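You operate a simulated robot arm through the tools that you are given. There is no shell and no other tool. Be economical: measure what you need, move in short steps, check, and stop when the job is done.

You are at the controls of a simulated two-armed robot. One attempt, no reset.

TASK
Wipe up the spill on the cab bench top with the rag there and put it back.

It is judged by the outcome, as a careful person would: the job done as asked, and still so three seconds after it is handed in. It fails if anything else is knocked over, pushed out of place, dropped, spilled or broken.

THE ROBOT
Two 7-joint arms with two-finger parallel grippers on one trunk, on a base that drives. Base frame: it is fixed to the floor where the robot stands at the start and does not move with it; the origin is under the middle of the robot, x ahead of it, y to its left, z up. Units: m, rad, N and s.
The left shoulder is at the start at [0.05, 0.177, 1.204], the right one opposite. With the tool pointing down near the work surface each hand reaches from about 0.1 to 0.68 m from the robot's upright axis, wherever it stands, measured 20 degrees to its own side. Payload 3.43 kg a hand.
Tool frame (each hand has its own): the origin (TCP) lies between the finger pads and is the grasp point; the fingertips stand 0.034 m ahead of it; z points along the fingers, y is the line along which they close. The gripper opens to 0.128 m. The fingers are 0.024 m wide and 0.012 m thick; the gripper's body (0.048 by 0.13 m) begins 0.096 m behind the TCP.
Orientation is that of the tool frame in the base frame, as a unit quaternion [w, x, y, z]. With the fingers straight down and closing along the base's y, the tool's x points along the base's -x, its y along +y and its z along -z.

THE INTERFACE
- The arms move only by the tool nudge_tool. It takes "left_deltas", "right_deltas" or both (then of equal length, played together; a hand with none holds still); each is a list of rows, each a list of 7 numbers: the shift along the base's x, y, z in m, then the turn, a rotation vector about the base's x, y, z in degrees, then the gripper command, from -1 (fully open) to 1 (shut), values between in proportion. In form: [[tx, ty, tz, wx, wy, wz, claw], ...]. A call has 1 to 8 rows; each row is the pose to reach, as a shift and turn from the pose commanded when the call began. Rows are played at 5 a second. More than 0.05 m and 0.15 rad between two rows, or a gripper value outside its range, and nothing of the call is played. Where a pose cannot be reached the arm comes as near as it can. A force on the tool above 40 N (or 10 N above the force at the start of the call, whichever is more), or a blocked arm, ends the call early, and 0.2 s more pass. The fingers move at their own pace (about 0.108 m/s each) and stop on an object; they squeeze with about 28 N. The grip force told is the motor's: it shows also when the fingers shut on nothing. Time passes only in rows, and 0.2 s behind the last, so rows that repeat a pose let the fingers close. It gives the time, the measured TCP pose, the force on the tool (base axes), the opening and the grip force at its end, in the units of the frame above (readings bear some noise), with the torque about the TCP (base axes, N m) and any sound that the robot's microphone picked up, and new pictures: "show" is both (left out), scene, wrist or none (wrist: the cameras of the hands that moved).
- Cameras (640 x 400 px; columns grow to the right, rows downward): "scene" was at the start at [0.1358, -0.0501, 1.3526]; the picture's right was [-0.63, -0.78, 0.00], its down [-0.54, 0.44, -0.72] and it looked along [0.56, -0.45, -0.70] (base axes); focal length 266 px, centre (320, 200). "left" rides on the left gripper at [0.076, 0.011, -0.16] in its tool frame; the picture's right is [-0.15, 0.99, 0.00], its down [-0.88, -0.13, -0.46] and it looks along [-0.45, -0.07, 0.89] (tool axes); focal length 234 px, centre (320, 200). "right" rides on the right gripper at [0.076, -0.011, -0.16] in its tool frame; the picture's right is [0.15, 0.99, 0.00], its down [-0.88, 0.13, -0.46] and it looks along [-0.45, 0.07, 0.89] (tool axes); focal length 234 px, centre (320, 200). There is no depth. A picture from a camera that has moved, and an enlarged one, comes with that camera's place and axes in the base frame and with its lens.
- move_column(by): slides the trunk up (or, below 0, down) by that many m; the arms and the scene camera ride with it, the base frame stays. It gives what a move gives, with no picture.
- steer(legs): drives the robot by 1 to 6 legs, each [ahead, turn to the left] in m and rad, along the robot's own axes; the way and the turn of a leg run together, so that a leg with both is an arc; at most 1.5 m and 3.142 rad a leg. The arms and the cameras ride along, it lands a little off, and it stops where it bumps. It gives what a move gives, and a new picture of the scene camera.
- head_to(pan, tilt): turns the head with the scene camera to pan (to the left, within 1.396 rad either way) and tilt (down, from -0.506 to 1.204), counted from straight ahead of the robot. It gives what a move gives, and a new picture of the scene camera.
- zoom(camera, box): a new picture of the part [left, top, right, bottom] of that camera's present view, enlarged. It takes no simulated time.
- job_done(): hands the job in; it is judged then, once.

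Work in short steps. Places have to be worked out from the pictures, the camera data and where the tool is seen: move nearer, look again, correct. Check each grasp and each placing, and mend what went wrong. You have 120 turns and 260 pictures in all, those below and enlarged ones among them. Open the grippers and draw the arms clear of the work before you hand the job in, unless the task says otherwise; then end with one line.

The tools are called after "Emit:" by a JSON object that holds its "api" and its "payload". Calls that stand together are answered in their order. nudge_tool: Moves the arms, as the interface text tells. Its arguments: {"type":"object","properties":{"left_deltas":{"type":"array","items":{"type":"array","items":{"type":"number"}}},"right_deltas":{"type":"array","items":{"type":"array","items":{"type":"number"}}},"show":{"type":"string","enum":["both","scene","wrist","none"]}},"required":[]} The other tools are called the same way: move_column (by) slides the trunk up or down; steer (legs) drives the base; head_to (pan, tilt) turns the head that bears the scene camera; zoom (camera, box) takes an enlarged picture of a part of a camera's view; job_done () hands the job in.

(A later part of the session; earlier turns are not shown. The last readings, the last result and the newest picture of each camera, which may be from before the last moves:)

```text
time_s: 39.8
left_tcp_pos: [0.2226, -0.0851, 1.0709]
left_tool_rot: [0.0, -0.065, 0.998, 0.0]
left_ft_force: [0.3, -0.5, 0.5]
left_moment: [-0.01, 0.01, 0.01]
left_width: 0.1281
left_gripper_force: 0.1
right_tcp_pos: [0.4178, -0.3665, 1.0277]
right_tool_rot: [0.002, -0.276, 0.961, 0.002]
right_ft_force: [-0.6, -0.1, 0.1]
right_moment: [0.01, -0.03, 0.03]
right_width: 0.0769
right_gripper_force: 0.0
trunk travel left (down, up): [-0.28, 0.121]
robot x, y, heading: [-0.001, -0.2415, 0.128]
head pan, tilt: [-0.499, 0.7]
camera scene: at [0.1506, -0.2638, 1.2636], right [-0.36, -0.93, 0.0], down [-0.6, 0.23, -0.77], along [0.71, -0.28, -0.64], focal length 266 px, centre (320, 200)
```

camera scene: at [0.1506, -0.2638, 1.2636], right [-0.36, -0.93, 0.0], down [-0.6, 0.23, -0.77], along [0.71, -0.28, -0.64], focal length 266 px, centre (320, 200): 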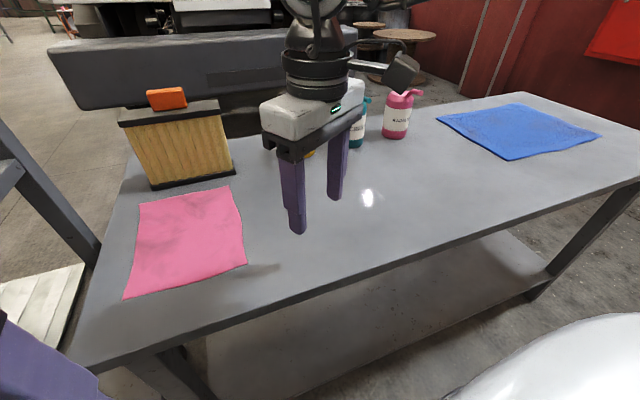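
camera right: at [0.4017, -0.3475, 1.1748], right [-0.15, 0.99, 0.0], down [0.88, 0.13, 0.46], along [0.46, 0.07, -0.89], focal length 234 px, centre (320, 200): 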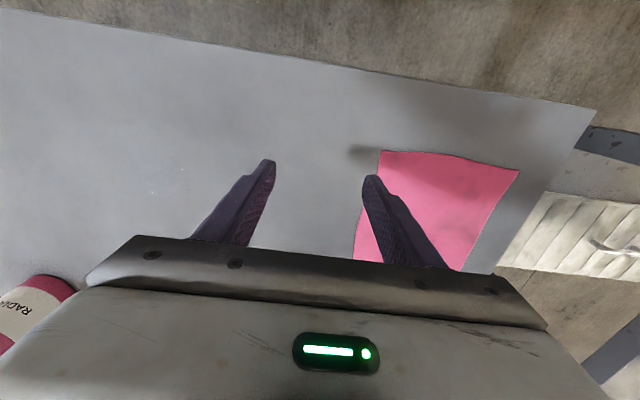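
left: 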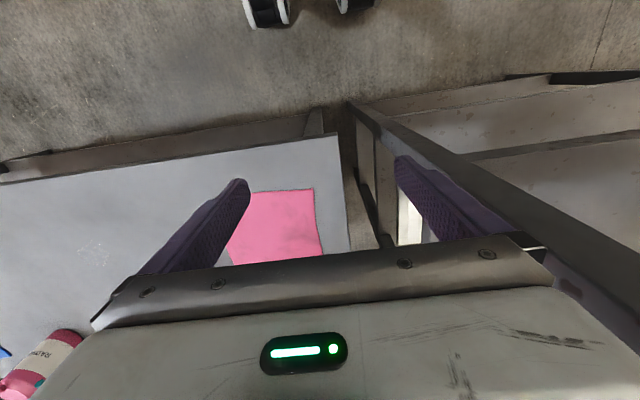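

Everything is still in place. Now I test reaching toward the rag with the lower trunk.

Emit:
{"api": "nudge_tool", "payload": {"right_deltas": [[0.02, 0.03, -0.01, 0, 0, -4, -0.2], [0.04, 0.06, -0.02, 0, 0, -8, -0.2], [0.06, 0.09, -0.03, 0, 0, -12, -0.2], [0.08, 0.12, -0.04, 0, 0, -16, -0.2], [0.1, 0.15, -0.05, 0, 0, -18, -0.2], [0.12, 0.18, -0.05, 0, 0, -18, -0.2]], "show": "scene"}}

```text
time_s: 41.1
left_tcp_pos: [0.2227, -0.0853, 1.0707]
left_tool_rot: [0.0, -0.065, 0.998, -0.001]
left_ft_force: [-0.8, 0.2, 0.4]
left_moment: [0.0, -0.01, -0.02]
left_width: 0.1281
left_gripper_force: 0.1
right_tcp_pos: [0.4721, -0.3219, 0.9768]
right_tool_rot: [0.003, -0.122, 0.993, 0.001]
right_ft_force: [0.2, 0.3, -0.1]
right_moment: [0.0, 0.02, -0.02]
right_width: 0.0768
right_gripper_force: 0.0
right hand out of reach, approached as far as the arm can: row 2, 3, 4, 5, 6
trunk travel left (down, up): [-0.28, 0.121]
robot x, y, heading: [-0.002, -0.2444, 0.129]
head pan, tilt: [-0.499, 0.7]
camera scene: at [0.1506, -0.2637, 1.2636], right [-0.36, -0.93, 0.0], down [-0.6, 0.23, -0.76], along [0.71, -0.28, -0.64], focal length 266 px, centre (320, 200)
```

scene: 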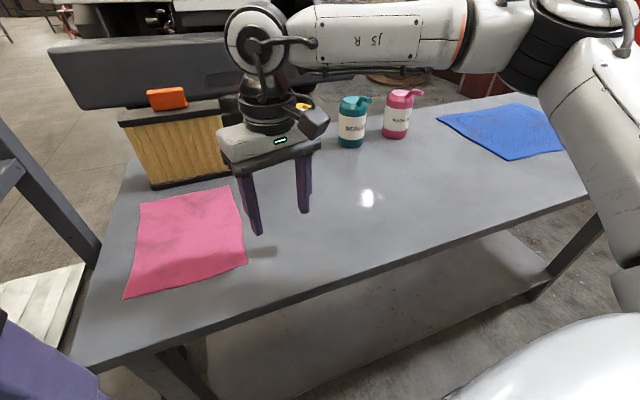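

The elbow flipped posture and the reach limit stays ~0.42 m from the shoulder. Checking how close the base can get to the bench by looking straight down.

Emit:
{"api": "head_to", "payload": {"pan": 0.0, "tilt": 1.2}}

```text
time_s: 42.1
left_tcp_pos: [0.2214, -0.0842, 1.0714]
left_tool_rot: [0.0, -0.065, 0.998, 0.0]
left_ft_force: [-0.5, 0.0, -0.3]
left_moment: [0.02, 0.0, 0.03]
left_width: 0.128
left_gripper_force: 0.0
right_tcp_pos: [0.473, -0.3216, 0.9769]
right_tool_rot: [0.003, -0.123, 0.992, 0.002]
right_ft_force: [0.3, 0.3, 0.4]
right_moment: [0.04, 0.01, 0.06]
right_width: 0.077
right_gripper_force: 0.0
trunk travel left (down, up): [-0.28, 0.121]
robot x, y, heading: [-0.0004, -0.2436, 0.127]
head pan, tilt: [0.0, 1.201]
camera scene: at [0.1269, -0.2259, 1.2277], right [0.13, -0.99, 0.0], down [-0.92, -0.12, -0.36], along [0.36, 0.05, -0.93], focal length 266 px, centre (320, 200)
```

scene: 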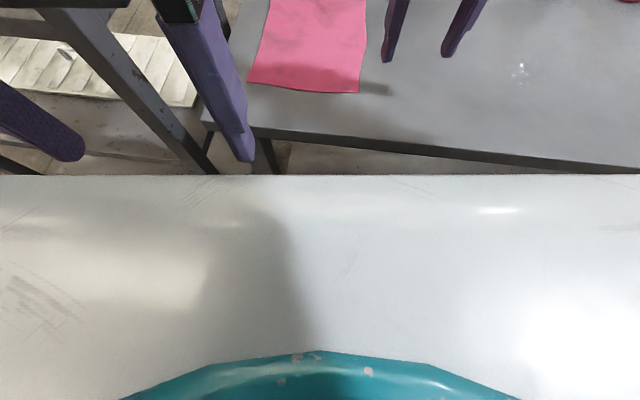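

The base front sits around x≈0.15 with the bench edge at ≈0.36, so I can advance about 0.1 m to bring the rag and spill inside the arm's comfortable radius.

Emit:
{"api": "steer", "payload": {"legs": [[0.06, 0], [0.05, 0]]}}

```text
time_s: 43.6
left_tcp_pos: [0.3317, -0.0691, 1.0705]
left_tool_rot: [0.0, -0.065, 0.998, 0.0]
left_ft_force: [0.8, -0.5, 0.8]
left_moment: [0.03, 0.03, 0.02]
left_width: 0.128
left_gripper_force: 0.2
right_tcp_pos: [0.5838, -0.3076, 0.9765]
right_tool_rot: [0.002, -0.123, 0.992, 0.002]
right_ft_force: [0.7, -1.1, 0.1]
right_moment: [0.0, 0.04, 0.0]
right_width: 0.0763
right_gripper_force: 0.0
trunk travel left (down, up): [-0.28, 0.121]
robot x, y, heading: [0.1116, -0.2281, 0.129]
head pan, tilt: [0.0, 1.201]
camera scene: at [0.2371, -0.2112, 1.2275], right [0.13, -0.99, 0.0], down [-0.92, -0.12, -0.36], along [0.36, 0.05, -0.93], focal length 266 px, centre (320, 200)
```

scene: 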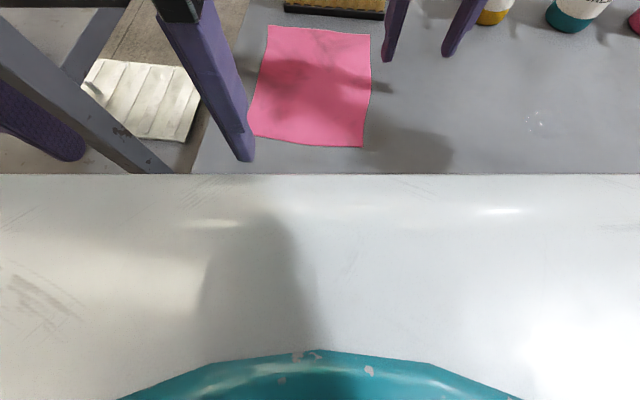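

No bump. The rag now spans x 0.48–0.735, y −0.05…−0.245, and the spill is ≈(0.57,−0.535). Moving right hand over (0.55,−0.18).

Emit:
{"api": "nudge_tool", "payload": {"right_deltas": [[-0.03, 0.01, 0, 0, 0, 0, -0.2], [-0.05, 0.04, 0, 0, 0, 0, -0.2], [-0.06, 0.08, 0, 0, 0, 0, -0.2], [-0.05, 0.11, -0.01, 0, 0, 0, -0.2], [-0.035, 0.128, -0.03, 0, 0, 0, -0.2]], "show": "both"}}

```text
time_s: 44.8
left_tcp_pos: [0.3321, -0.07, 1.0699]
left_tool_rot: [0.0, -0.066, 0.998, 0.001]
left_ft_force: [0.0, 0.0, -0.3]
left_moment: [-0.01, 0.0, -0.01]
left_width: 0.128
left_gripper_force: 0.1
right_tcp_pos: [0.5199, -0.2872, 0.9652]
right_tool_rot: [0.004, -0.124, 0.992, 0.003]
right_ft_force: [0.1, -0.8, -0.2]
right_moment: [-0.01, 0.01, -0.01]
right_width: 0.0769
right_gripper_force: 0.1
right hand out of reach, approached as far as the arm can: row 2, 3, 4, 5
trunk travel left (down, up): [-0.28, 0.121]
robot x, y, heading: [0.1109, -0.2289, 0.132]
head pan, tilt: [0.0, 1.201]
camera scene: at [0.2364, -0.2112, 1.2276], right [0.13, -0.99, 0.0], down [-0.92, -0.12, -0.36], along [0.36, 0.05, -0.93], focal length 266 px, centre (320, 200)
camera right: at [0.4488, -0.3164, 1.1235], right [-0.38, 0.92, 0.0], down [0.82, 0.34, 0.46], along [0.43, 0.18, -0.89], focal length 234 px, centre (320, 200)
```

scene: 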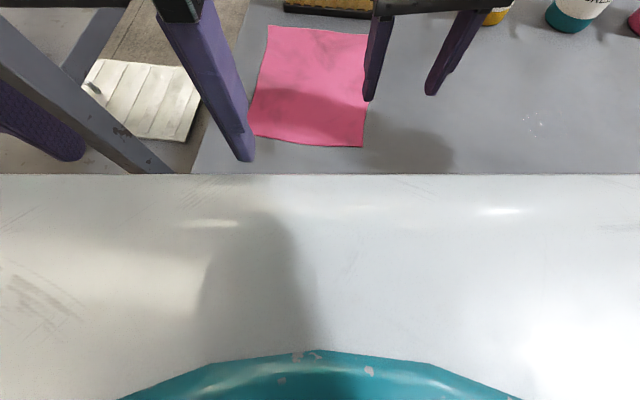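
right: 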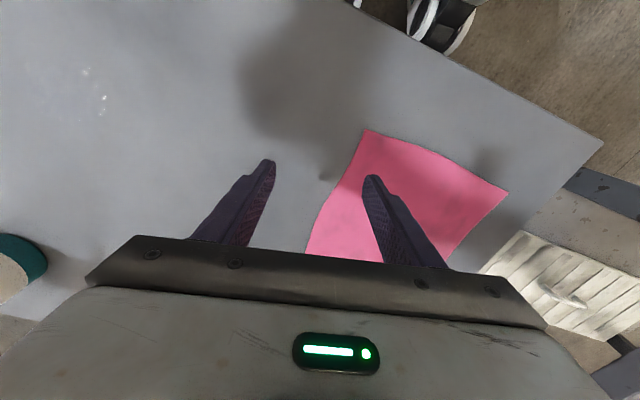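

The right hand can't cross inward past its shoulder line, so I'll back off slightly and turn left, so that both the rag and spill lie on the right hand's own side.

Emit:
{"api": "steer", "payload": {"legs": [[-0.05, 0], [0, 0.45]]}}

Emit:
{"api": "head_to", "payload": {"pan": -0.8, "tilt": 0.85}}

```text
time_s: 47.0
left_tcp_pos: [0.1906, 0.0045, 1.0716]
left_tool_rot: [0.0, -0.285, 0.958, 0.001]
left_ft_force: [0.4, -0.2, -0.1]
left_moment: [-0.02, -0.02, -0.03]
left_width: 0.1278
left_gripper_force: 0.1
right_tcp_pos: [0.4531, -0.1085, 0.9657]
right_tool_rot: [0.004, -0.34, 0.94, 0.004]
right_ft_force: [-0.8, -0.1, 0.7]
right_moment: [0.01, 0.01, 0.0]
right_width: 0.077
right_gripper_force: 0.1
trunk travel left (down, up): [-0.28, 0.121]
robot x, y, heading: [0.0581, -0.2323, 0.582]
head pan, tilt: [0.0, 1.201]
camera scene: at [0.1667, -0.1652, 1.2276], right [0.55, -0.84, 0.0], down [-0.78, -0.51, -0.36], along [0.3, 0.2, -0.93], focal length 266 px, centre (320, 200)
```

scene: 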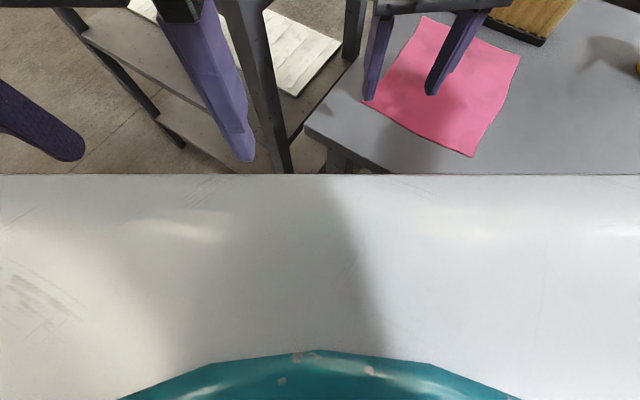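

```text
time_s: 48.1
left_tcp_pos: [0.1921, 0.0046, 1.0716]
left_tool_rot: [0.0, -0.286, 0.958, 0.0]
left_ft_force: [0.6, 0.3, 0.3]
left_moment: [-0.01, -0.02, 0.03]
left_width: 0.1283
left_gripper_force: 0.0
right_tcp_pos: [0.4552, -0.1093, 0.9664]
right_tool_rot: [0.003, -0.34, 0.94, 0.004]
right_ft_force: [0.3, -0.9, 0.1]
right_moment: [0.01, -0.02, 0.01]
right_width: 0.0766
right_gripper_force: 0.1
trunk travel left (down, up): [-0.28, 0.121]
robot x, y, heading: [0.0597, -0.2385, 0.578]
head pan, tilt: [-0.799, 0.85]
camera scene: at [0.1963, -0.2131, 1.2513], right [-0.22, -0.98, 0.0], down [-0.73, 0.16, -0.66], along [0.64, -0.14, -0.75], focal length 266 px, centre (320, 200)
```

scene: 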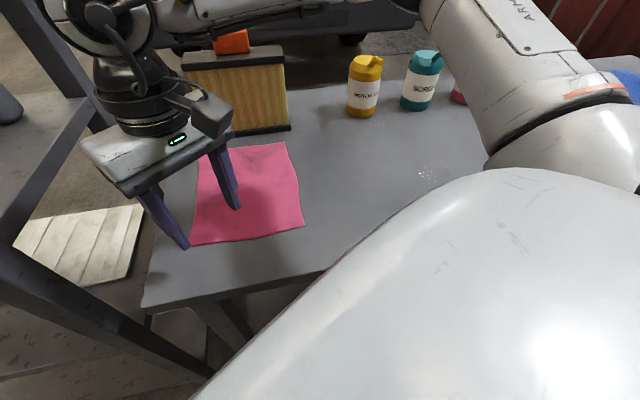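

Filter with an orange sponge stands at about x 0.79, top ≈1.085; I need to check the forearm's clearance to it before descending.

Emit:
{"api": "zoom", "payload": {"camera": "scene", "box": [40, 0, 440, 140]}}

Emit:
{"api": "head_to", "payload": {"pan": -0.9, "tilt": 0.4}}

```text
1.60 times, centred on (240, 70) of scene
camera zoom: at [0.1963, -0.2131, 1.2513], right [-0.22, -0.98, 0.0], down [-0.73, 0.16, -0.66], along [0.64, -0.14, -0.75], focal length 426 px, centre (448, 408)
```

zoom: 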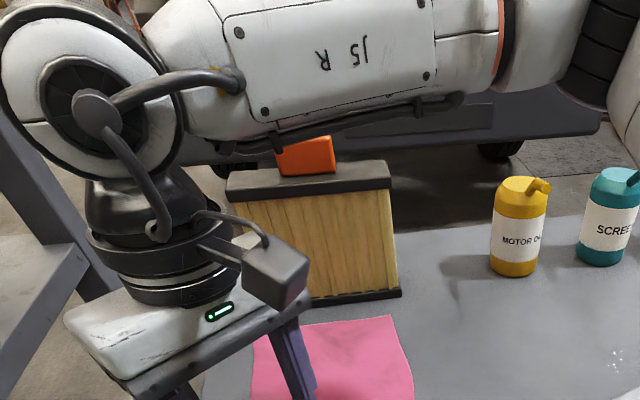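

```text
time_s: 49.0
left_tcp_pos: [0.1914, 0.0044, 1.0709]
left_tool_rot: [0.0, -0.285, 0.958, 0.0]
left_ft_force: [-0.1, -0.5, 0.1]
left_moment: [0.02, 0.0, -0.02]
left_width: 0.128
left_gripper_force: 0.1
right_tcp_pos: [0.4531, -0.1087, 0.966]
right_tool_rot: [0.003, -0.34, 0.94, 0.004]
right_ft_force: [-0.1, 0.3, 0.9]
right_moment: [-0.02, 0.0, -0.03]
right_width: 0.0769
right_gripper_force: 0.1
trunk travel left (down, up): [-0.28, 0.121]
robot x, y, heading: [0.0619, -0.2424, 0.582]
head pan, tilt: [-0.901, 0.4]
camera scene: at [0.2079, -0.2254, 1.2904], right [-0.32, -0.95, 0.0], down [-0.37, 0.12, -0.92], along [0.87, -0.29, -0.39], focal length 266 px, centre (320, 200)
```

scene: 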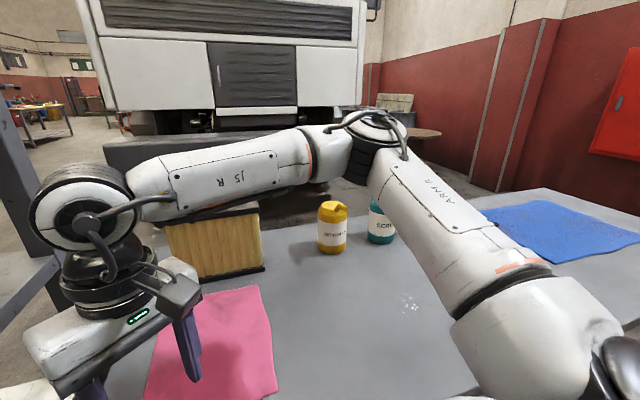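

Forearm clears the filter, and bottle tops are ≈1.01, but I'd like more elbow clearance: raise the trunk 0.08, then move the hand over the rag.

Emit:
{"api": "move_column", "payload": {"by": 0.08}}

Emit:
{"api": "nudge_tool", "payload": {"right_deltas": [[0.02, -0.015, -0.03, 0, 0, 0, -0.2], [0.04, -0.03, -0.05, 0, 0, 0, -0.2], [0.06, -0.04, -0.07, 0, 0, 0, -0.2], [0.08, -0.05, -0.08, 0, 0, 0, -0.2], [0.1, -0.06, -0.08, 0, 0, 0, -0.2]], "show": "both"}}

```text
time_s: 50.2
left_tcp_pos: [0.1909, 0.0024, 1.1515]
left_tool_rot: [0.0, -0.286, 0.958, 0.0]
left_ft_force: [-0.8, 0.0, -1.4]
left_moment: [0.01, 0.03, -0.01]
left_width: 0.128
left_gripper_force: 0.0
right_tcp_pos: [0.4535, -0.1089, 1.0452]
right_tool_rot: [0.002, -0.341, 0.94, 0.005]
right_ft_force: [0.7, -0.6, 0.8]
right_moment: [0.03, 0.02, -0.01]
right_width: 0.0766
right_gripper_force: 0.1
trunk travel left (down, up): [-0.36, 0.041]
robot x, y, heading: [0.0597, -0.237, 0.575]
head pan, tilt: [-0.901, 0.4]
```

```text
time_s: 51.4
left_tcp_pos: [0.1906, 0.0036, 1.1503]
left_tool_rot: [0.001, -0.285, 0.958, 0.0]
left_ft_force: [0.1, 0.1, 0.8]
left_moment: [-0.01, -0.02, 0.02]
left_width: 0.128
left_gripper_force: 0.0
right_tcp_pos: [0.5541, -0.1705, 0.9649]
right_tool_rot: [0.003, -0.342, 0.94, 0.004]
right_ft_force: [-0.4, 0.1, 0.0]
right_moment: [0.01, 0.04, 0.0]
right_width: 0.0767
right_gripper_force: 0.1
trunk travel left (down, up): [-0.36, 0.041]
robot x, y, heading: [0.0606, -0.2344, 0.58]
head pan, tilt: [-0.901, 0.4]
camera scene: at [0.208, -0.2255, 1.3704], right [-0.32, -0.95, 0.0], down [-0.37, 0.12, -0.92], along [0.87, -0.29, -0.39], focal length 266 px, centre (320, 200)
camera right: at [0.5037, -0.2292, 1.1229], right [-0.75, 0.67, 0.0], down [0.59, 0.66, 0.46], along [0.31, 0.35, -0.89], focal length 234 px, centre (320, 200)
```

scene: 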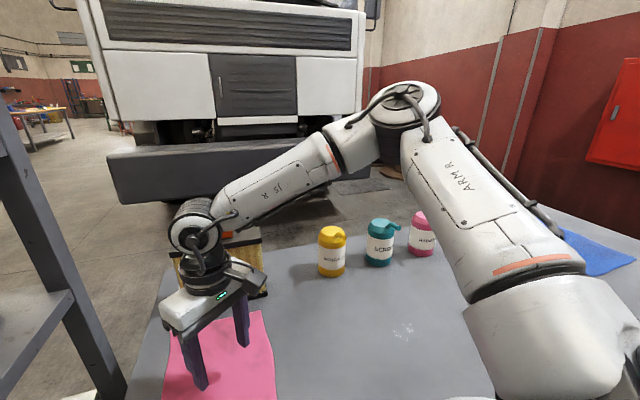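
right: 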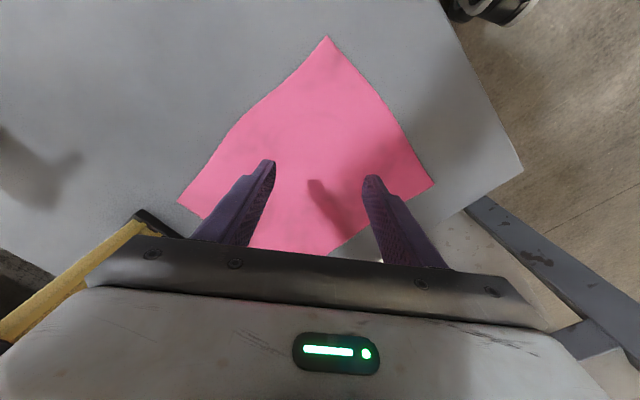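

Reached precisely above the rag. Descending to just touch the cloth with the fingers part-open.

Emit:
{"api": "nudge_tool", "payload": {"right_deltas": [[0, 0, -0.03, 0, 0, 0, -0.2], [0, 0, -0.05, 0, 0, 0, -0.2], [0, 0, -0.06, 0, 0, 0, -0.2], [0, 0, -0.067, 0, 0, 0, -0.2], [0, 0, -0.07, 0, 0, 0, -0.2]], "show": "both"}}

```text
time_s: 52.6
left_tcp_pos: [0.1895, 0.0046, 1.1521]
left_tool_rot: [0.0, -0.286, 0.958, 0.0]
left_ft_force: [0.4, -0.3, 0.3]
left_moment: [-0.01, 0.02, 0.0]
left_width: 0.1279
left_gripper_force: 0.0
right_tcp_pos: [0.5531, -0.1696, 0.8953]
right_tool_rot: [0.004, -0.34, 0.94, 0.004]
right_ft_force: [0.4, -0.9, 3.1]
right_moment: [-0.11, -0.07, -0.03]
right_width: 0.077
right_gripper_force: 0.2
trunk travel left (down, up): [-0.36, 0.041]
robot x, y, heading: [0.0597, -0.2341, 0.577]
head pan, tilt: [-0.901, 0.4]
camera scene: at [0.2075, -0.2255, 1.3706], right [-0.32, -0.95, 0.0], down [-0.37, 0.12, -0.92], along [0.87, -0.29, -0.39], focal length 266 px, centre (320, 200)
camera right: at [0.5027, -0.2283, 1.0535], right [-0.75, 0.67, 0.0], down [0.59, 0.66, 0.46], along [0.31, 0.35, -0.89], focal length 234 px, centre (320, 200)
```

scene: 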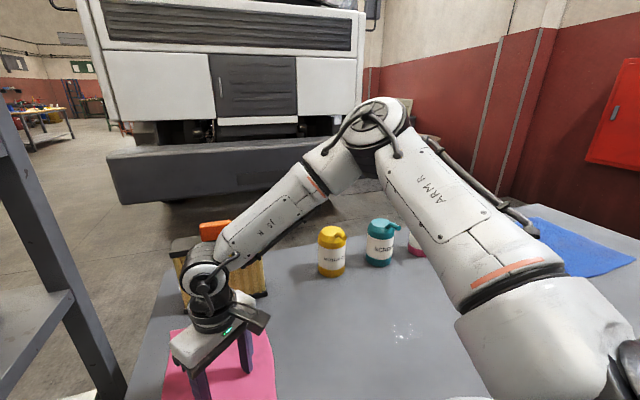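
right: 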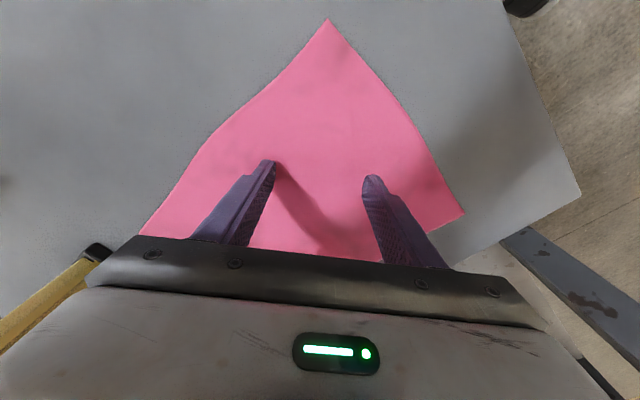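

Light contact (3 N). Now close the fingers with a touch more downward press to pinch the cloth.

Emit:
{"api": "nudge_tool", "payload": {"right_deltas": [[0, 0, -0.003, 0, 0, 0, 0.1], [0, 0, -0.003, 0, 0, 0, 0.5], [0, 0, -0.003, 0, 0, 0, 1], [0, 0, -0.003, 0, 0, 0, 1], [0, 0, -0.002, 0, 0, 0, 1], [0, 0, -0.002, 0, 0, 0, 1]], "show": "wrist"}}

```text
time_s: 54.0
left_tcp_pos: [0.1892, 0.0039, 1.1515]
left_tool_rot: [0.0, -0.285, 0.958, 0.001]
left_ft_force: [0.7, 0.0, -0.9]
left_moment: [-0.02, -0.04, -0.05]
left_width: 0.1279
left_gripper_force: 0.0
right_tcp_pos: [0.5538, -0.1683, 0.895]
right_tool_rot: [0.005, -0.341, 0.94, 0.004]
right_ft_force: [3.4, 3.5, 23.3]
right_moment: [-0.09, -0.07, 0.0]
right_width: 0.0026
right_gripper_force: 27.8
trunk travel left (down, up): [-0.36, 0.041]
robot x, y, heading: [0.0574, -0.2336, 0.576]
head pan, tilt: [-0.901, 0.4]
camera right: at [0.5022, -0.2277, 1.053], right [-0.75, 0.67, 0.0], down [0.59, 0.66, 0.47], along [0.31, 0.35, -0.88], focal length 234 px, centre (320, 200)
```

right: 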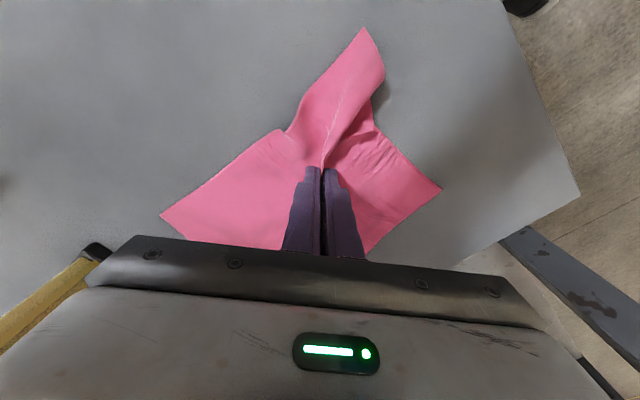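

The cloth is bunched between the fingers. I ease the press a little and drag it along the bench toward the spill, checking midway.

Emit:
{"api": "nudge_tool", "payload": {"right_deltas": [[0, 0, 0.003, 0, 0, 0, 1], [0.0, -0.03, 0.004, 0, 0, 0, 1], [0.0, -0.06, 0.004, 0, 0, 0, 1], [0.0, -0.09, 0.004, 0, 0, 0, 1], [0.0, -0.12, 0.004, 0, 0, 0, 1], [0.0, -0.15, 0.004, 0, 0, 0, 1], [0.0, -0.18, 0.004, 0, 0, 0, 1]], "show": "both"}}

```text
time_s: 55.6
left_tcp_pos: [0.1898, 0.0024, 1.1502]
left_tool_rot: [0.001, -0.287, 0.958, 0.0]
left_ft_force: [-0.1, -0.7, 0.5]
left_moment: [0.01, 0.01, -0.02]
left_width: 0.128
left_gripper_force: 0.2
right_tcp_pos: [0.5532, -0.3491, 0.897]
right_tool_rot: [0.003, -0.341, 0.94, 0.004]
right_ft_force: [0.5, 0.0, 0.9]
right_moment: [0.01, -0.01, 0.02]
right_width: 0.0022
right_gripper_force: 28.6
trunk travel left (down, up): [-0.36, 0.041]
robot x, y, heading: [0.055, -0.2377, 0.578]
head pan, tilt: [-0.901, 0.4]
camera scene: at [0.2077, -0.226, 1.3705], right [-0.32, -0.95, 0.0], down [-0.37, 0.12, -0.92], along [0.87, -0.29, -0.39], focal length 266 px, centre (320, 200)
camera right: at [0.5029, -0.4073, 1.0538], right [-0.75, 0.67, 0.0], down [0.59, 0.66, 0.46], along [0.31, 0.35, -0.89], focal length 234 px, centre (320, 200)
```

scene: 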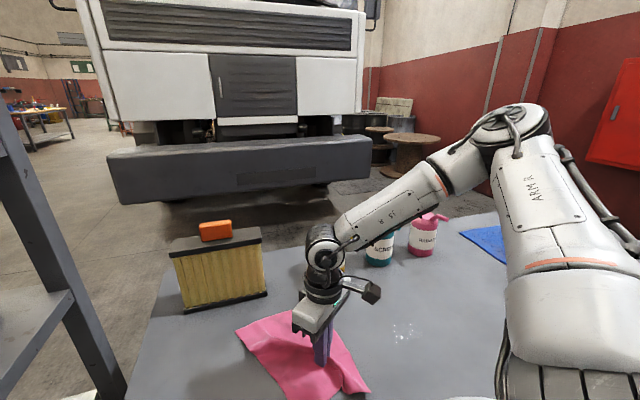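
right: 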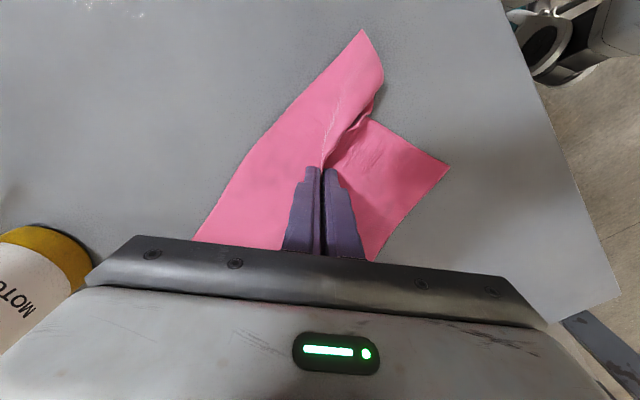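

Dragging works cleanly. Continue over the spill with slight pressure.

Emit:
{"api": "nudge_tool", "payload": {"right_deltas": [[0, -0.03, -0.003, 0, 0, 0, 1], [0, -0.06, -0.004, 0, 0, 0, 1], [0.0, -0.09, -0.004, 0, 0, 0, 1], [0.0, -0.12, -0.004, 0, 0, 0, 1], [0.0, -0.15, -0.004, 0, 0, 0, 1], [0.0, -0.18, -0.004, 0, 0, 0, 1], [0.0, -0.2, -0.004, 0, 0, 0, 1]], "show": "both"}}

```text
time_s: 56.8
left_tcp_pos: [0.1889, 0.0032, 1.1521]
left_tool_rot: [0.0, -0.285, 0.959, 0.0]
left_ft_force: [0.3, 0.4, 1.1]
left_moment: [-0.02, 0.04, -0.04]
left_width: 0.128
left_gripper_force: 0.1
right_tcp_pos: [0.5524, -0.4998, 0.8954]
right_tool_rot: [0.001, -0.336, 0.942, -0.001]
right_ft_force: [-3.0, 2.5, 18.3]
right_moment: [0.06, 0.19, 0.0]
right_width: 0.0026
right_gripper_force: 28.1
right hand out of reach, approached as far as the arm can: row 6
trunk travel left (down, up): [-0.36, 0.041]
robot x, y, heading: [0.0579, -0.2354, 0.577]
head pan, tilt: [-0.901, 0.4]
stopped in row 6 (right hand): the force on the tool passed its limit at 93 N (the readings are from after the stop); the commanded pose is now the measured one
camera scene: at [0.2067, -0.2256, 1.3707], right [-0.32, -0.95, 0.0], down [-0.37, 0.12, -0.92], along [0.87, -0.29, -0.39], focal length 266 px, centre (320, 200)
camera right: at [0.5013, -0.5558, 1.0539], right [-0.74, 0.67, 0.0], down [0.6, 0.66, 0.46], along [0.31, 0.34, -0.89], focal length 234 px, centre (320, 200)
```

scene: 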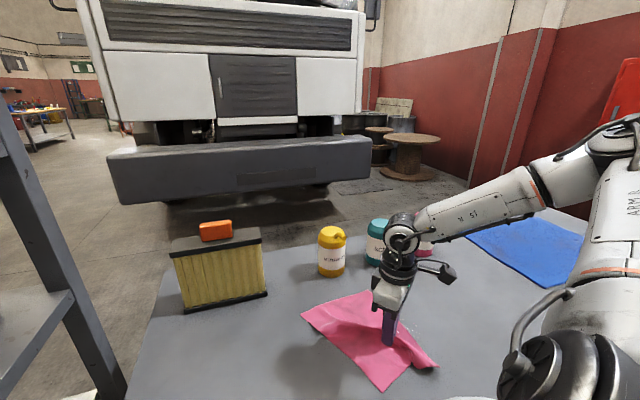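
right: 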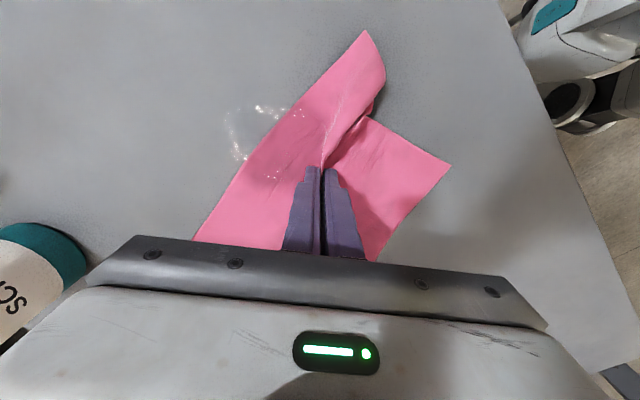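

The arm hit its reach limit near y=−0.50 with a force spike; the spill centre is ≈(0.56,−0.55). I'll lift the rag clear, and reposition the base about 0.15 m further right.

Emit:
{"api": "nudge_tool", "payload": {"right_deltas": [[0, 0.01, 0.03, 0, 0, 0, 1], [-0.01, 0.02, 0.07, 0, 0, 0, 1], [-0.03, 0.03, 0.11, 0, 0, 0, 1], [-0.05, 0.03, 0.15, 0, 0, 0, 1], [-0.08, 0.03, 0.18, 0, 0, 0, 1], [-0.11, 0.03, 0.2, 0, 0, 0, 1]], "show": "both"}}

```text
time_s: 58.2
left_tcp_pos: [0.1906, 0.0046, 1.1518]
left_tool_rot: [0.0, -0.286, 0.958, 0.0]
left_ft_force: [-0.2, 0.3, 0.5]
left_moment: [0.02, 0.0, 0.0]
left_width: 0.1278
left_gripper_force: 0.0
right_tcp_pos: [0.44, -0.4688, 1.0934]
right_tool_rot: [-0.002, -0.337, 0.942, -0.001]
right_ft_force: [0.4, 0.1, 1.2]
right_moment: [0.0, -0.01, -0.02]
right_width: 0.0023
right_gripper_force: 28.0
trunk travel left (down, up): [-0.36, 0.041]
robot x, y, heading: [0.0613, -0.2328, 0.577]
head pan, tilt: [-0.901, 0.4]
camera scene: at [0.2074, -0.2256, 1.3706], right [-0.32, -0.95, 0.0], down [-0.37, 0.12, -0.92], along [0.87, -0.29, -0.39], focal length 266 px, centre (320, 200)
camera right: at [0.3895, -0.5251, 1.2521], right [-0.74, 0.67, 0.0], down [0.6, 0.66, 0.45], along [0.31, 0.33, -0.89], focal length 234 px, centre (320, 200)
```

scene: 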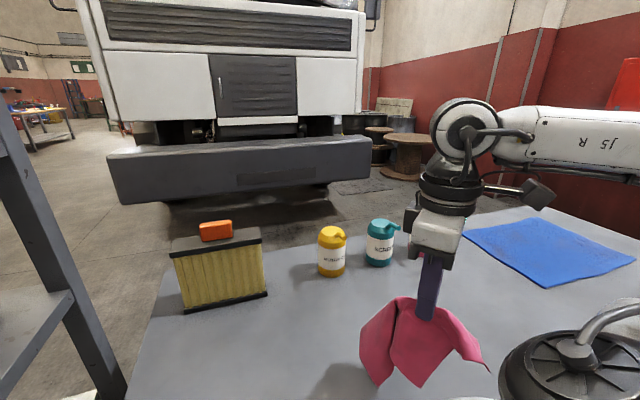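
right: 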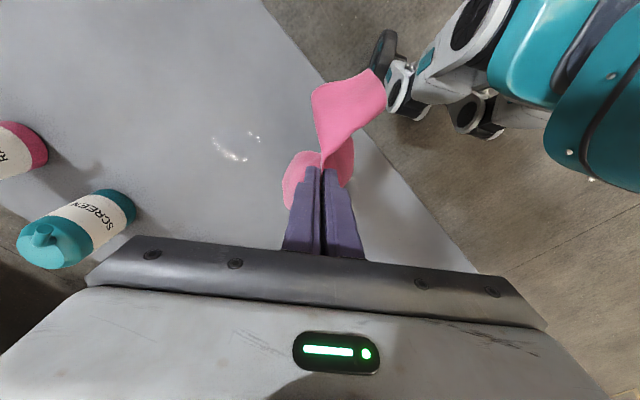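

Rag is held well. Driving: back, turn right, forward, turn part left to end near (0.10,−0.385), heading 0.13.

Emit:
{"api": "steer", "payload": {"legs": [[-0.2, 0], [0, -0.78], [0.21, 0], [0, 0.33]]}}

Emit:
{"api": "head_to", "payload": {"pan": -0.5, "tilt": 0.75}}

```text
time_s: 64.2
left_tcp_pos: [0.3168, -0.2333, 1.1502]
left_tool_rot: [0.0, -0.062, 0.998, -0.001]
left_ft_force: [-0.5, 0.4, -0.8]
left_moment: [-0.06, 0.0, 0.03]
left_width: 0.1277
left_gripper_force: 0.0
right_tcp_pos: [0.3327, -0.7681, 1.0936]
right_tool_rot: [-0.001, -0.114, 0.993, -0.001]
right_ft_force: [-0.2, 1.0, -0.2]
right_moment: [-0.03, 0.0, -0.02]
right_width: 0.0025
right_gripper_force: 27.9
trunk travel left (down, up): [-0.36, 0.041]
robot x, y, heading: [0.0925, -0.3921, 0.121]
head pan, tilt: [-0.901, 0.4]
camera scene: at [0.2312, -0.4453, 1.3705], right [-0.7, -0.71, 0.0], down [-0.28, 0.27, -0.92], along [0.66, -0.65, -0.39], focal length 266 px, centre (320, 200)
```

scene: 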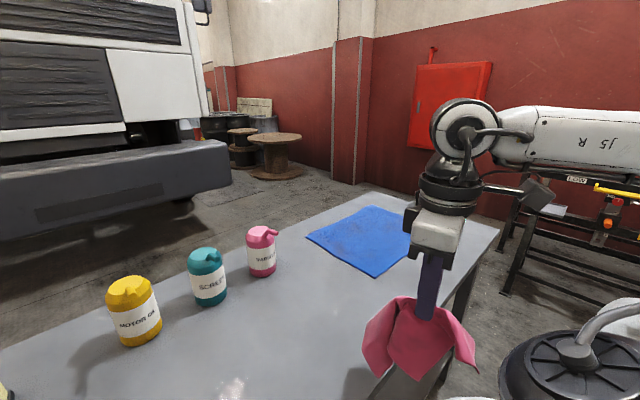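

```text
time_s: 65.1
left_tcp_pos: [0.3174, -0.2325, 1.1516]
left_tool_rot: [0.0, -0.062, 0.998, -0.001]
left_ft_force: [0.4, 0.7, 0.6]
left_moment: [0.03, 0.02, 0.0]
left_width: 0.1281
left_gripper_force: 0.1
right_tcp_pos: [0.3353, -0.7685, 1.0936]
right_tool_rot: [-0.002, -0.115, 0.993, -0.001]
right_ft_force: [-0.2, -0.3, -0.7]
right_moment: [-0.02, 0.01, -0.05]
right_width: 0.0021
right_gripper_force: 27.9
trunk travel left (down, up): [-0.36, 0.041]
robot x, y, heading: [0.092, -0.3901, 0.124]
head pan, tilt: [-0.499, 0.75]
camera scene: at [0.2422, -0.4111, 1.3394], right [-0.37, -0.93, 0.0], down [-0.63, 0.25, -0.73], along [0.68, -0.27, -0.68], focal length 266 px, centre (320, 200)
```

scene: 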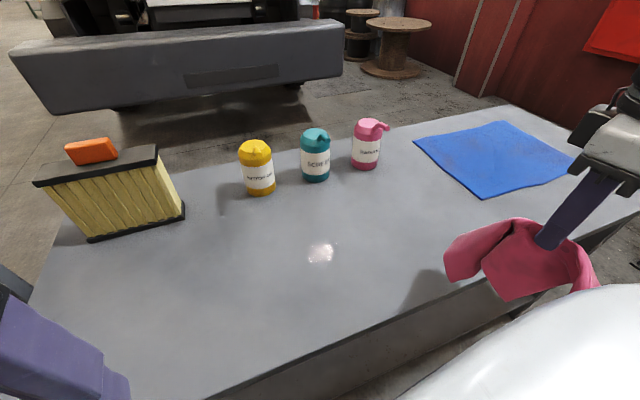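

Spill confirmed ≈(0.565,−0.54). Move hand above the bench right of it and lower the rag.

Emit:
{"api": "nudge_tool", "payload": {"right_deltas": [[0.035, 0.02, 0, 0, 0, 0, 1], [0.07, 0.04, -0.02, 0, 0, 0, 1], [0.105, 0.06, -0.04, 0, 0, 0, 1], [0.14, 0.08, -0.06, 0, 0, 0, 1], [0.17, 0.1, -0.09, 0, 0, 0, 1], [0.19, 0.11, -0.13, 0, 0, 0, 1], [0.2, 0.12, -0.17, 0, 0, 0, 1], [0.2, 0.13, -0.185, 0, 0, 0, 1]], "show": "both"}}

```text
time_s: 66.9
left_tcp_pos: [0.3173, -0.232, 1.1512]
left_tool_rot: [0.0, -0.061, 0.998, 0.001]
left_ft_force: [-0.6, 0.5, 0.1]
left_moment: [0.0, 0.01, 0.04]
left_width: 0.1279
left_gripper_force: 0.0
right_tcp_pos: [0.5334, -0.6381, 0.9091]
right_tool_rot: [0.0, -0.114, 0.993, -0.001]
right_ft_force: [-0.7, 0.0, 0.0]
right_moment: [0.01, -0.04, -0.03]
right_width: 0.0024
right_gripper_force: 28.2
trunk travel left (down, up): [-0.36, 0.041]
robot x, y, heading: [0.0935, -0.3907, 0.122]
head pan, tilt: [-0.499, 0.75]
camera scene: at [0.2421, -0.4109, 1.3394], right [-0.37, -0.93, 0.0], down [-0.63, 0.25, -0.73], along [0.68, -0.27, -0.68], focal length 266 px, centre (320, 200)
camera right: at [0.4638, -0.6658, 1.0677], right [-0.37, 0.93, 0.0], down [0.83, 0.33, 0.45], along [0.42, 0.17, -0.89], focal length 234 px, centre (320, 200)
```

scene: 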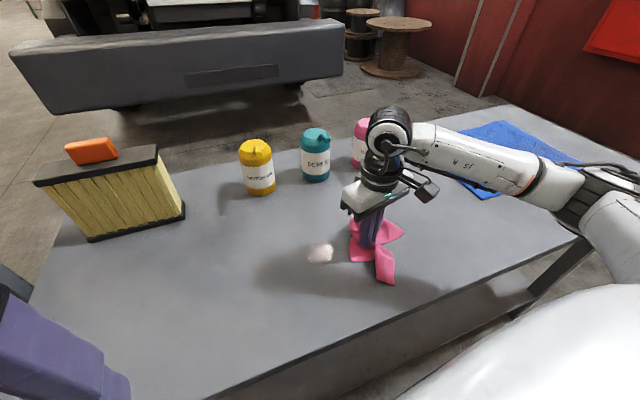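
right: 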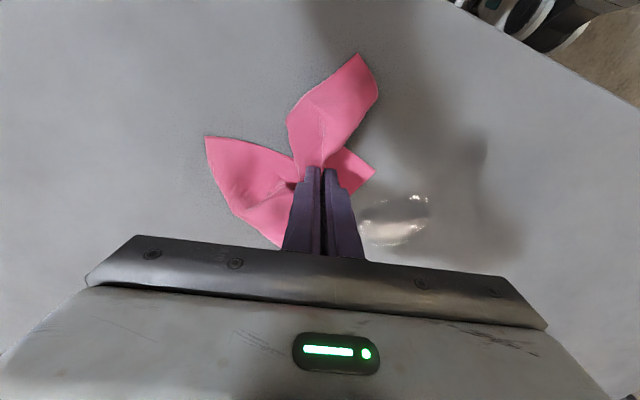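

Spill centre ≈(0.556,−0.546), radius ~0.04. Press lightly and sweep leftward across it, then back.

Emit:
{"api": "nudge_tool", "payload": {"right_deltas": [[0.02, 0, -0.013, 0, 0, 0, 1], [0.022, 0.04, -0.014, 0, 0, 0, 1], [0.022, 0.08, -0.014, 0, 0, 0, 1], [0.022, 0.12, -0.014, 0, 0, 0, 1], [0.022, 0.16, -0.014, 0, 0, 0, 1], [0.012, 0.14, -0.014, 0, 0, 0, 1], [0.002, 0.1, -0.014, 0, 0, 0, 1], [-0.005, 0.06, -0.014, 0, 0, 0, 1]], "show": "both"}}

```text
time_s: 67.8
left_tcp_pos: [0.3172, -0.2318, 1.1512]
left_tool_rot: [0.0, -0.061, 0.998, 0.0]
left_ft_force: [-0.6, -0.5, 0.1]
left_moment: [-0.02, 0.0, -0.01]
left_width: 0.128
left_gripper_force: 0.1
right_tcp_pos: [0.5602, -0.5472, 0.8998]
right_tool_rot: [0.006, -0.114, 0.993, 0.001]
right_ft_force: [-4.0, 2.2, 17.0]
right_moment: [0.01, 0.06, -0.02]
right_width: 0.0024
right_gripper_force: 27.4
trunk travel left (down, up): [-0.36, 0.041]
robot x, y, heading: [0.0923, -0.3917, 0.123]
head pan, tilt: [-0.499, 0.75]
stopped in row 4 (right hand): the force on the tool passed its limit at 43 N (the readings are from after the stop); the commanded pose is now the measured one
camera scene: at [0.2411, -0.4103, 1.3393], right [-0.37, -0.93, 0.0], down [-0.63, 0.25, -0.73], along [0.68, -0.27, -0.68], focal length 266 px, centre (320, 200)
camera right: at [0.4867, -0.5757, 1.0569], right [-0.37, 0.93, 0.0], down [0.82, 0.33, 0.47], along [0.44, 0.17, -0.88], focal length 234 px, centre (320, 200)
```

scene: 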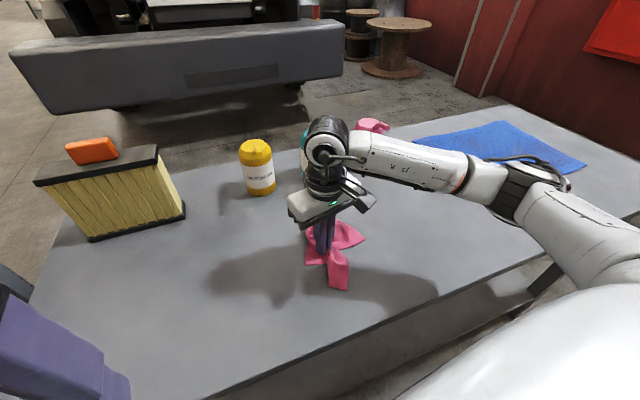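
right: 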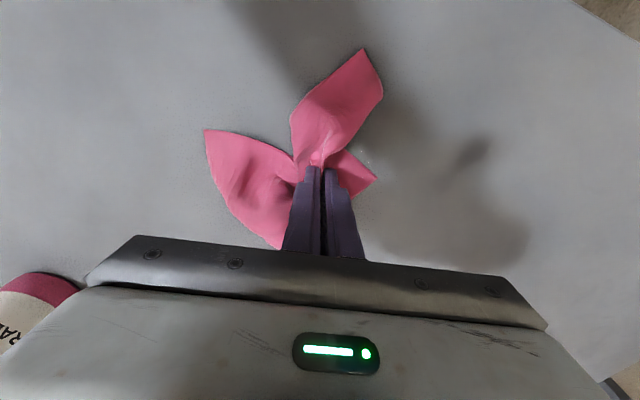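

The spill is being picked up. The bunched cloth is thicker, so I use a slightly lighter press and continue wiping passes.

Emit:
{"api": "nudge_tool", "payload": {"right_deltas": [[0, 0.035, 0.002, 0, 0, 0, 1], [0, 0.07, 0.002, 0, 0, 0, 1], [-0.02, 0.07, 0.002, 0, 0, 0, 1], [-0.025, 0.03, 0.002, 0, 0, 0, 1], [-0.025, -0.01, 0.002, 0, 0, 0, 1], [-0.025, -0.05, 0.002, 0, 0, 0, 1], [0.0, -0.06, 0.002, 0, 0, 0, 1], [0.022, -0.05, 0.002, 0, 0, 0, 1]], "show": "both"}}

```text
time_s: 69.6
left_tcp_pos: [0.3157, -0.2331, 1.1508]
left_tool_rot: [0.001, -0.06, 0.998, 0.0]
left_ft_force: [0.4, 0.0, 0.5]
left_moment: [0.0, -0.03, -0.01]
left_width: 0.1281
left_gripper_force: 0.0
right_tcp_pos: [0.5782, -0.6005, 0.8992]
right_tool_rot: [0.004, -0.113, 0.994, -0.003]
right_ft_force: [-4.3, -3.1, 19.4]
right_moment: [-0.2, 0.07, -0.05]
right_width: 0.0021
right_gripper_force: 27.7
trunk travel left (down, up): [-0.36, 0.041]
robot x, y, heading: [0.0903, -0.3909, 0.126]
head pan, tilt: [-0.499, 0.75]
camera scene: at [0.2402, -0.4107, 1.3396], right [-0.37, -0.93, 0.0], down [-0.63, 0.25, -0.73], along [0.68, -0.27, -0.68], focal length 266 px, centre (320, 200)
camera right: at [0.5059, -0.6272, 1.0574], right [-0.36, 0.93, -0.01], down [0.82, 0.33, 0.46], along [0.43, 0.16, -0.89], focal length 234 px, centre (320, 200)
```

scene: 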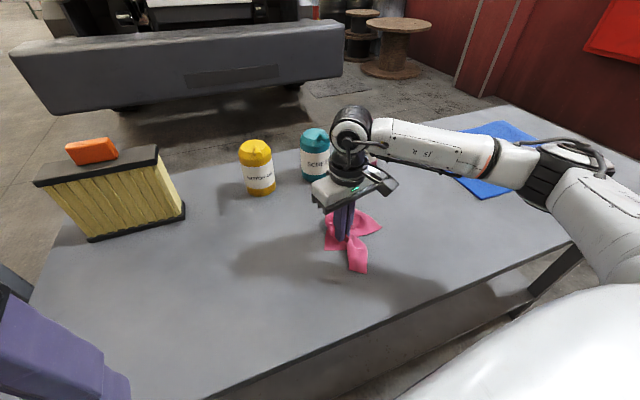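
right: 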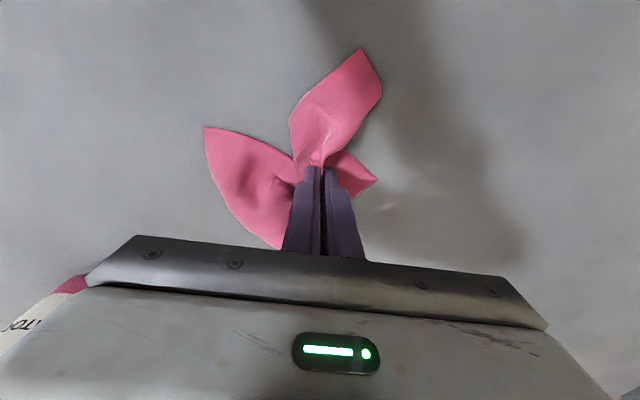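

Nearly clean; a faint trace may remain around (0.575,−0.56). More passes covering x 0.53–0.59.

Emit:
{"api": "nudge_tool", "payload": {"right_deltas": [[0.005, 0.04, 0, 0, 0, 0, 1], [0.005, 0.08, 0, 0, 0, 0, 1], [0.0, 0.12, 0, 0, 0, 0, 1], [-0.015, 0.1, 0, 0, 0, 0, 1], [-0.015, 0.06, 0, 0, 0, 0, 1], [-0.015, 0.02, 0, 0, 0, 0, 1], [-0.03, 0.0, 0, 0, 0, 0, 1], [-0.03, 0.04, 0, 0, 0, 0, 1]], "show": "none"}}

Emit:
{"api": "nudge_tool", "payload": {"right_deltas": [[-0.005, 0.04, 0, 0, 0, 0, 1], [-0.015, 0.08, 0, 0, 0, 0, 1], [-0.03, 0.06, 0, 0, 0, 0, 1], [-0.03, 0.02, 0, 0, 0, 0, 1], [-0.03, -0.02, 0, 0, 0, 0, 1], [-0.03, -0.06, 0.01, 0, 0, 0, 1], [-0.03, -0.1, 0.03, 0, 0, 0, 1], [-0.03, -0.13, 0.06, 0, 0, 0, 1]], "show": "both"}}

```text
time_s: 71.4
left_tcp_pos: [0.3159, -0.2324, 1.1522]
left_tool_rot: [0.001, -0.061, 0.998, 0.0]
left_ft_force: [0.1, 0.0, 0.1]
left_moment: [-0.04, 0.02, 0.0]
left_width: 0.1282
left_gripper_force: 0.1
right_tcp_pos: [0.5508, -0.5575, 0.8993]
right_tool_rot: [0.007, -0.113, 0.994, -0.002]
right_ft_force: [-0.1, -7.3, 28.2]
right_moment: [-0.36, -0.11, -0.05]
right_width: 0.0023
right_gripper_force: 27.9
trunk travel left (down, up): [-0.36, 0.041]
robot x, y, heading: [0.0936, -0.3931, 0.121]
head pan, tilt: [-0.499, 0.75]
```

```text
time_s: 73.2
left_tcp_pos: [0.3174, -0.2352, 1.1504]
left_tool_rot: [0.0, -0.061, 0.998, 0.0]
left_ft_force: [0.4, 0.5, -0.9]
left_moment: [0.01, -0.01, -0.04]
left_width: 0.1281
left_gripper_force: 0.0
right_tcp_pos: [0.52, -0.6915, 0.958]
right_tool_rot: [0.003, -0.114, 0.993, -0.001]
right_ft_force: [0.8, 0.8, -0.5]
right_moment: [0.0, -0.02, -0.04]
right_width: 0.0023
right_gripper_force: 27.9
trunk travel left (down, up): [-0.36, 0.041]
robot x, y, heading: [0.0957, -0.3912, 0.126]
head pan, tilt: [-0.499, 0.75]
camera scene: at [0.2419, -0.4114, 1.3393], right [-0.37, -0.93, 0.0], down [-0.63, 0.25, -0.73], along [0.68, -0.27, -0.68], focal length 266 px, centre (320, 200)
camera right: at [0.4484, -0.7191, 1.1156], right [-0.37, 0.93, 0.0], down [0.82, 0.33, 0.46], along [0.43, 0.17, -0.89], focal length 234 px, centre (320, 200)
```

scene: 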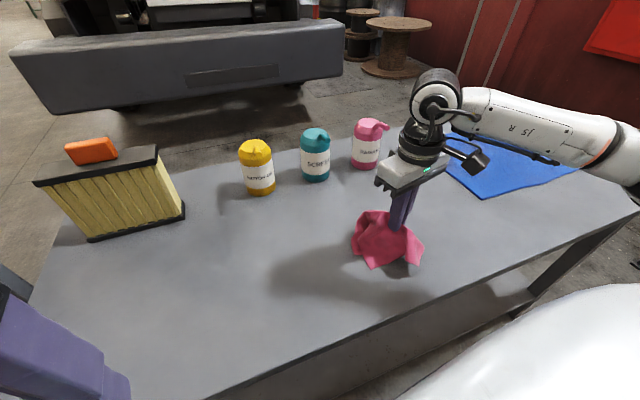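
right: 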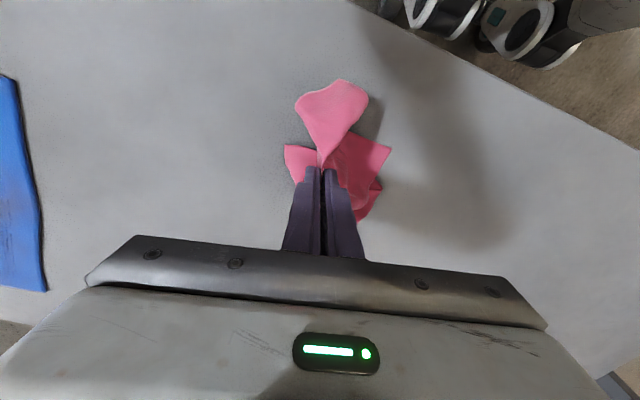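

Checking closely that the spill area is clean.

Emit:
{"api": "zoom", "payload": {"camera": "scene", "box": [230, 180, 410, 300]}}

Emit:
{"api": "zoom", "payload": {"camera": "right", "box": [330, 140, 530, 280]}}

```text
3.33 times, centred on (320, 240) of scene
camera zoom: at [0.2419, -0.4114, 1.3393], right [-0.37, -0.93, 0.0], down [-0.63, 0.25, -0.73], along [0.68, -0.27, -0.68], focal length 888 px, centre (320, 67)
```

zoom: 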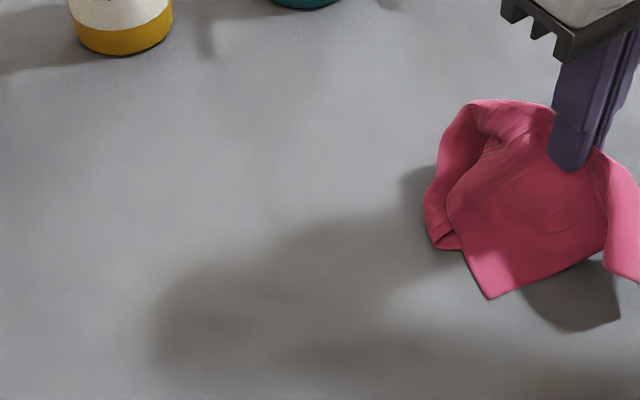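

```text
2.86 times, centred on (430, 210) of right
camera zoom: at [0.4484, -0.7191, 1.1156], right [-0.37, 0.93, 0.0], down [0.82, 0.33, 0.46], along [0.43, 0.17, -0.89], focal length 669 px, centre (6, 171)
```

zoom: 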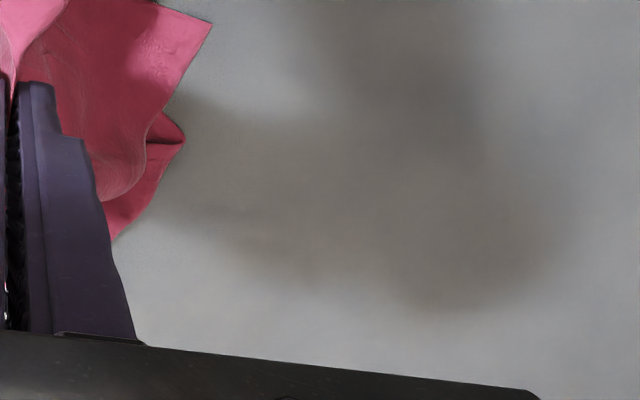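

The spill is gone. Lift and retract the rag, then drive back to the earlier stance by the reverse route.

Emit:
{"api": "nudge_tool", "payload": {"right_deltas": [[-0.02, -0.01, 0.04, 0, 0, 0, 1], [-0.05, -0.02, 0.07, 0, 0, 0, 1], [-0.08, -0.03, 0.1, 0, 0, 0, 1], [-0.11, -0.05, 0.12, 0, 0, 0, 1], [-0.14, -0.06, 0.135, 0, 0, 0, 1], [-0.17, -0.07, 0.135, 0, 0, 0, 1]], "show": "none"}}

Emit:
{"api": "steer", "payload": {"legs": [[0, -0.33], [-0.21, 0], [0, 0.78], [0.2, 0]]}}

```text
time_s: 74.6
left_tcp_pos: [0.317, -0.2328, 1.1514]
left_tool_rot: [0.001, -0.061, 0.998, -0.001]
left_ft_force: [-0.3, 0.1, -0.1]
left_moment: [0.02, 0.0, -0.01]
left_width: 0.1278
left_gripper_force: 0.1
right_tcp_pos: [0.348, -0.7586, 1.0929]
right_tool_rot: [0.005, -0.114, 0.993, -0.001]
right_ft_force: [-0.3, 0.2, 0.1]
right_moment: [-0.01, -0.03, -0.02]
right_width: 0.0023
right_gripper_force: 27.9
trunk travel left (down, up): [-0.36, 0.041]
robot x, y, heading: [0.0892, -0.394, 0.122]
head pan, tilt: [-0.499, 0.75]
```

```text
time_s: 80.5
left_tcp_pos: [0.1908, -0.0036, 1.1515]
left_tool_rot: [-0.002, -0.275, 0.962, -0.001]
left_ft_force: [-0.2, 0.9, 0.0]
left_moment: [-0.01, 0.02, 0.01]
left_width: 0.1279
left_gripper_force: 0.1
right_tcp_pos: [0.4388, -0.4665, 1.0924]
right_tool_rot: [0.004, -0.324, 0.946, 0.001]
right_ft_force: [0.7, -0.2, -0.4]
right_moment: [0.0, 0.0, -0.03]
right_width: 0.0025
right_gripper_force: 28.4
trunk travel left (down, up): [-0.36, 0.041]
robot x, y, heading: [0.0523, -0.2407, 0.554]
head pan, tilt: [-0.499, 0.75]
camera scene: at [0.198, -0.1974, 1.3392], right [0.06, -1.0, 0.0], down [-0.68, -0.04, -0.73], along [0.73, 0.04, -0.68], focal length 266 px, centre (320, 200)
```

scene: 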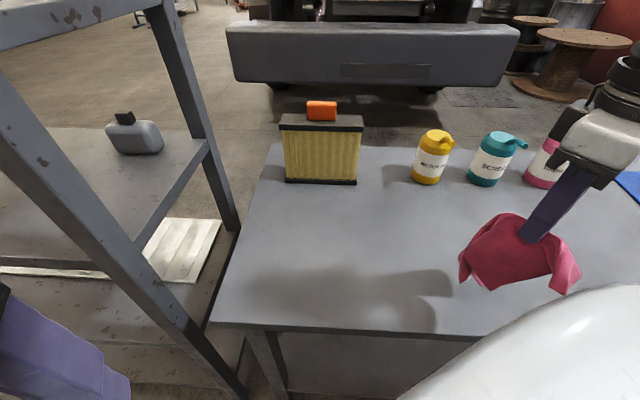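

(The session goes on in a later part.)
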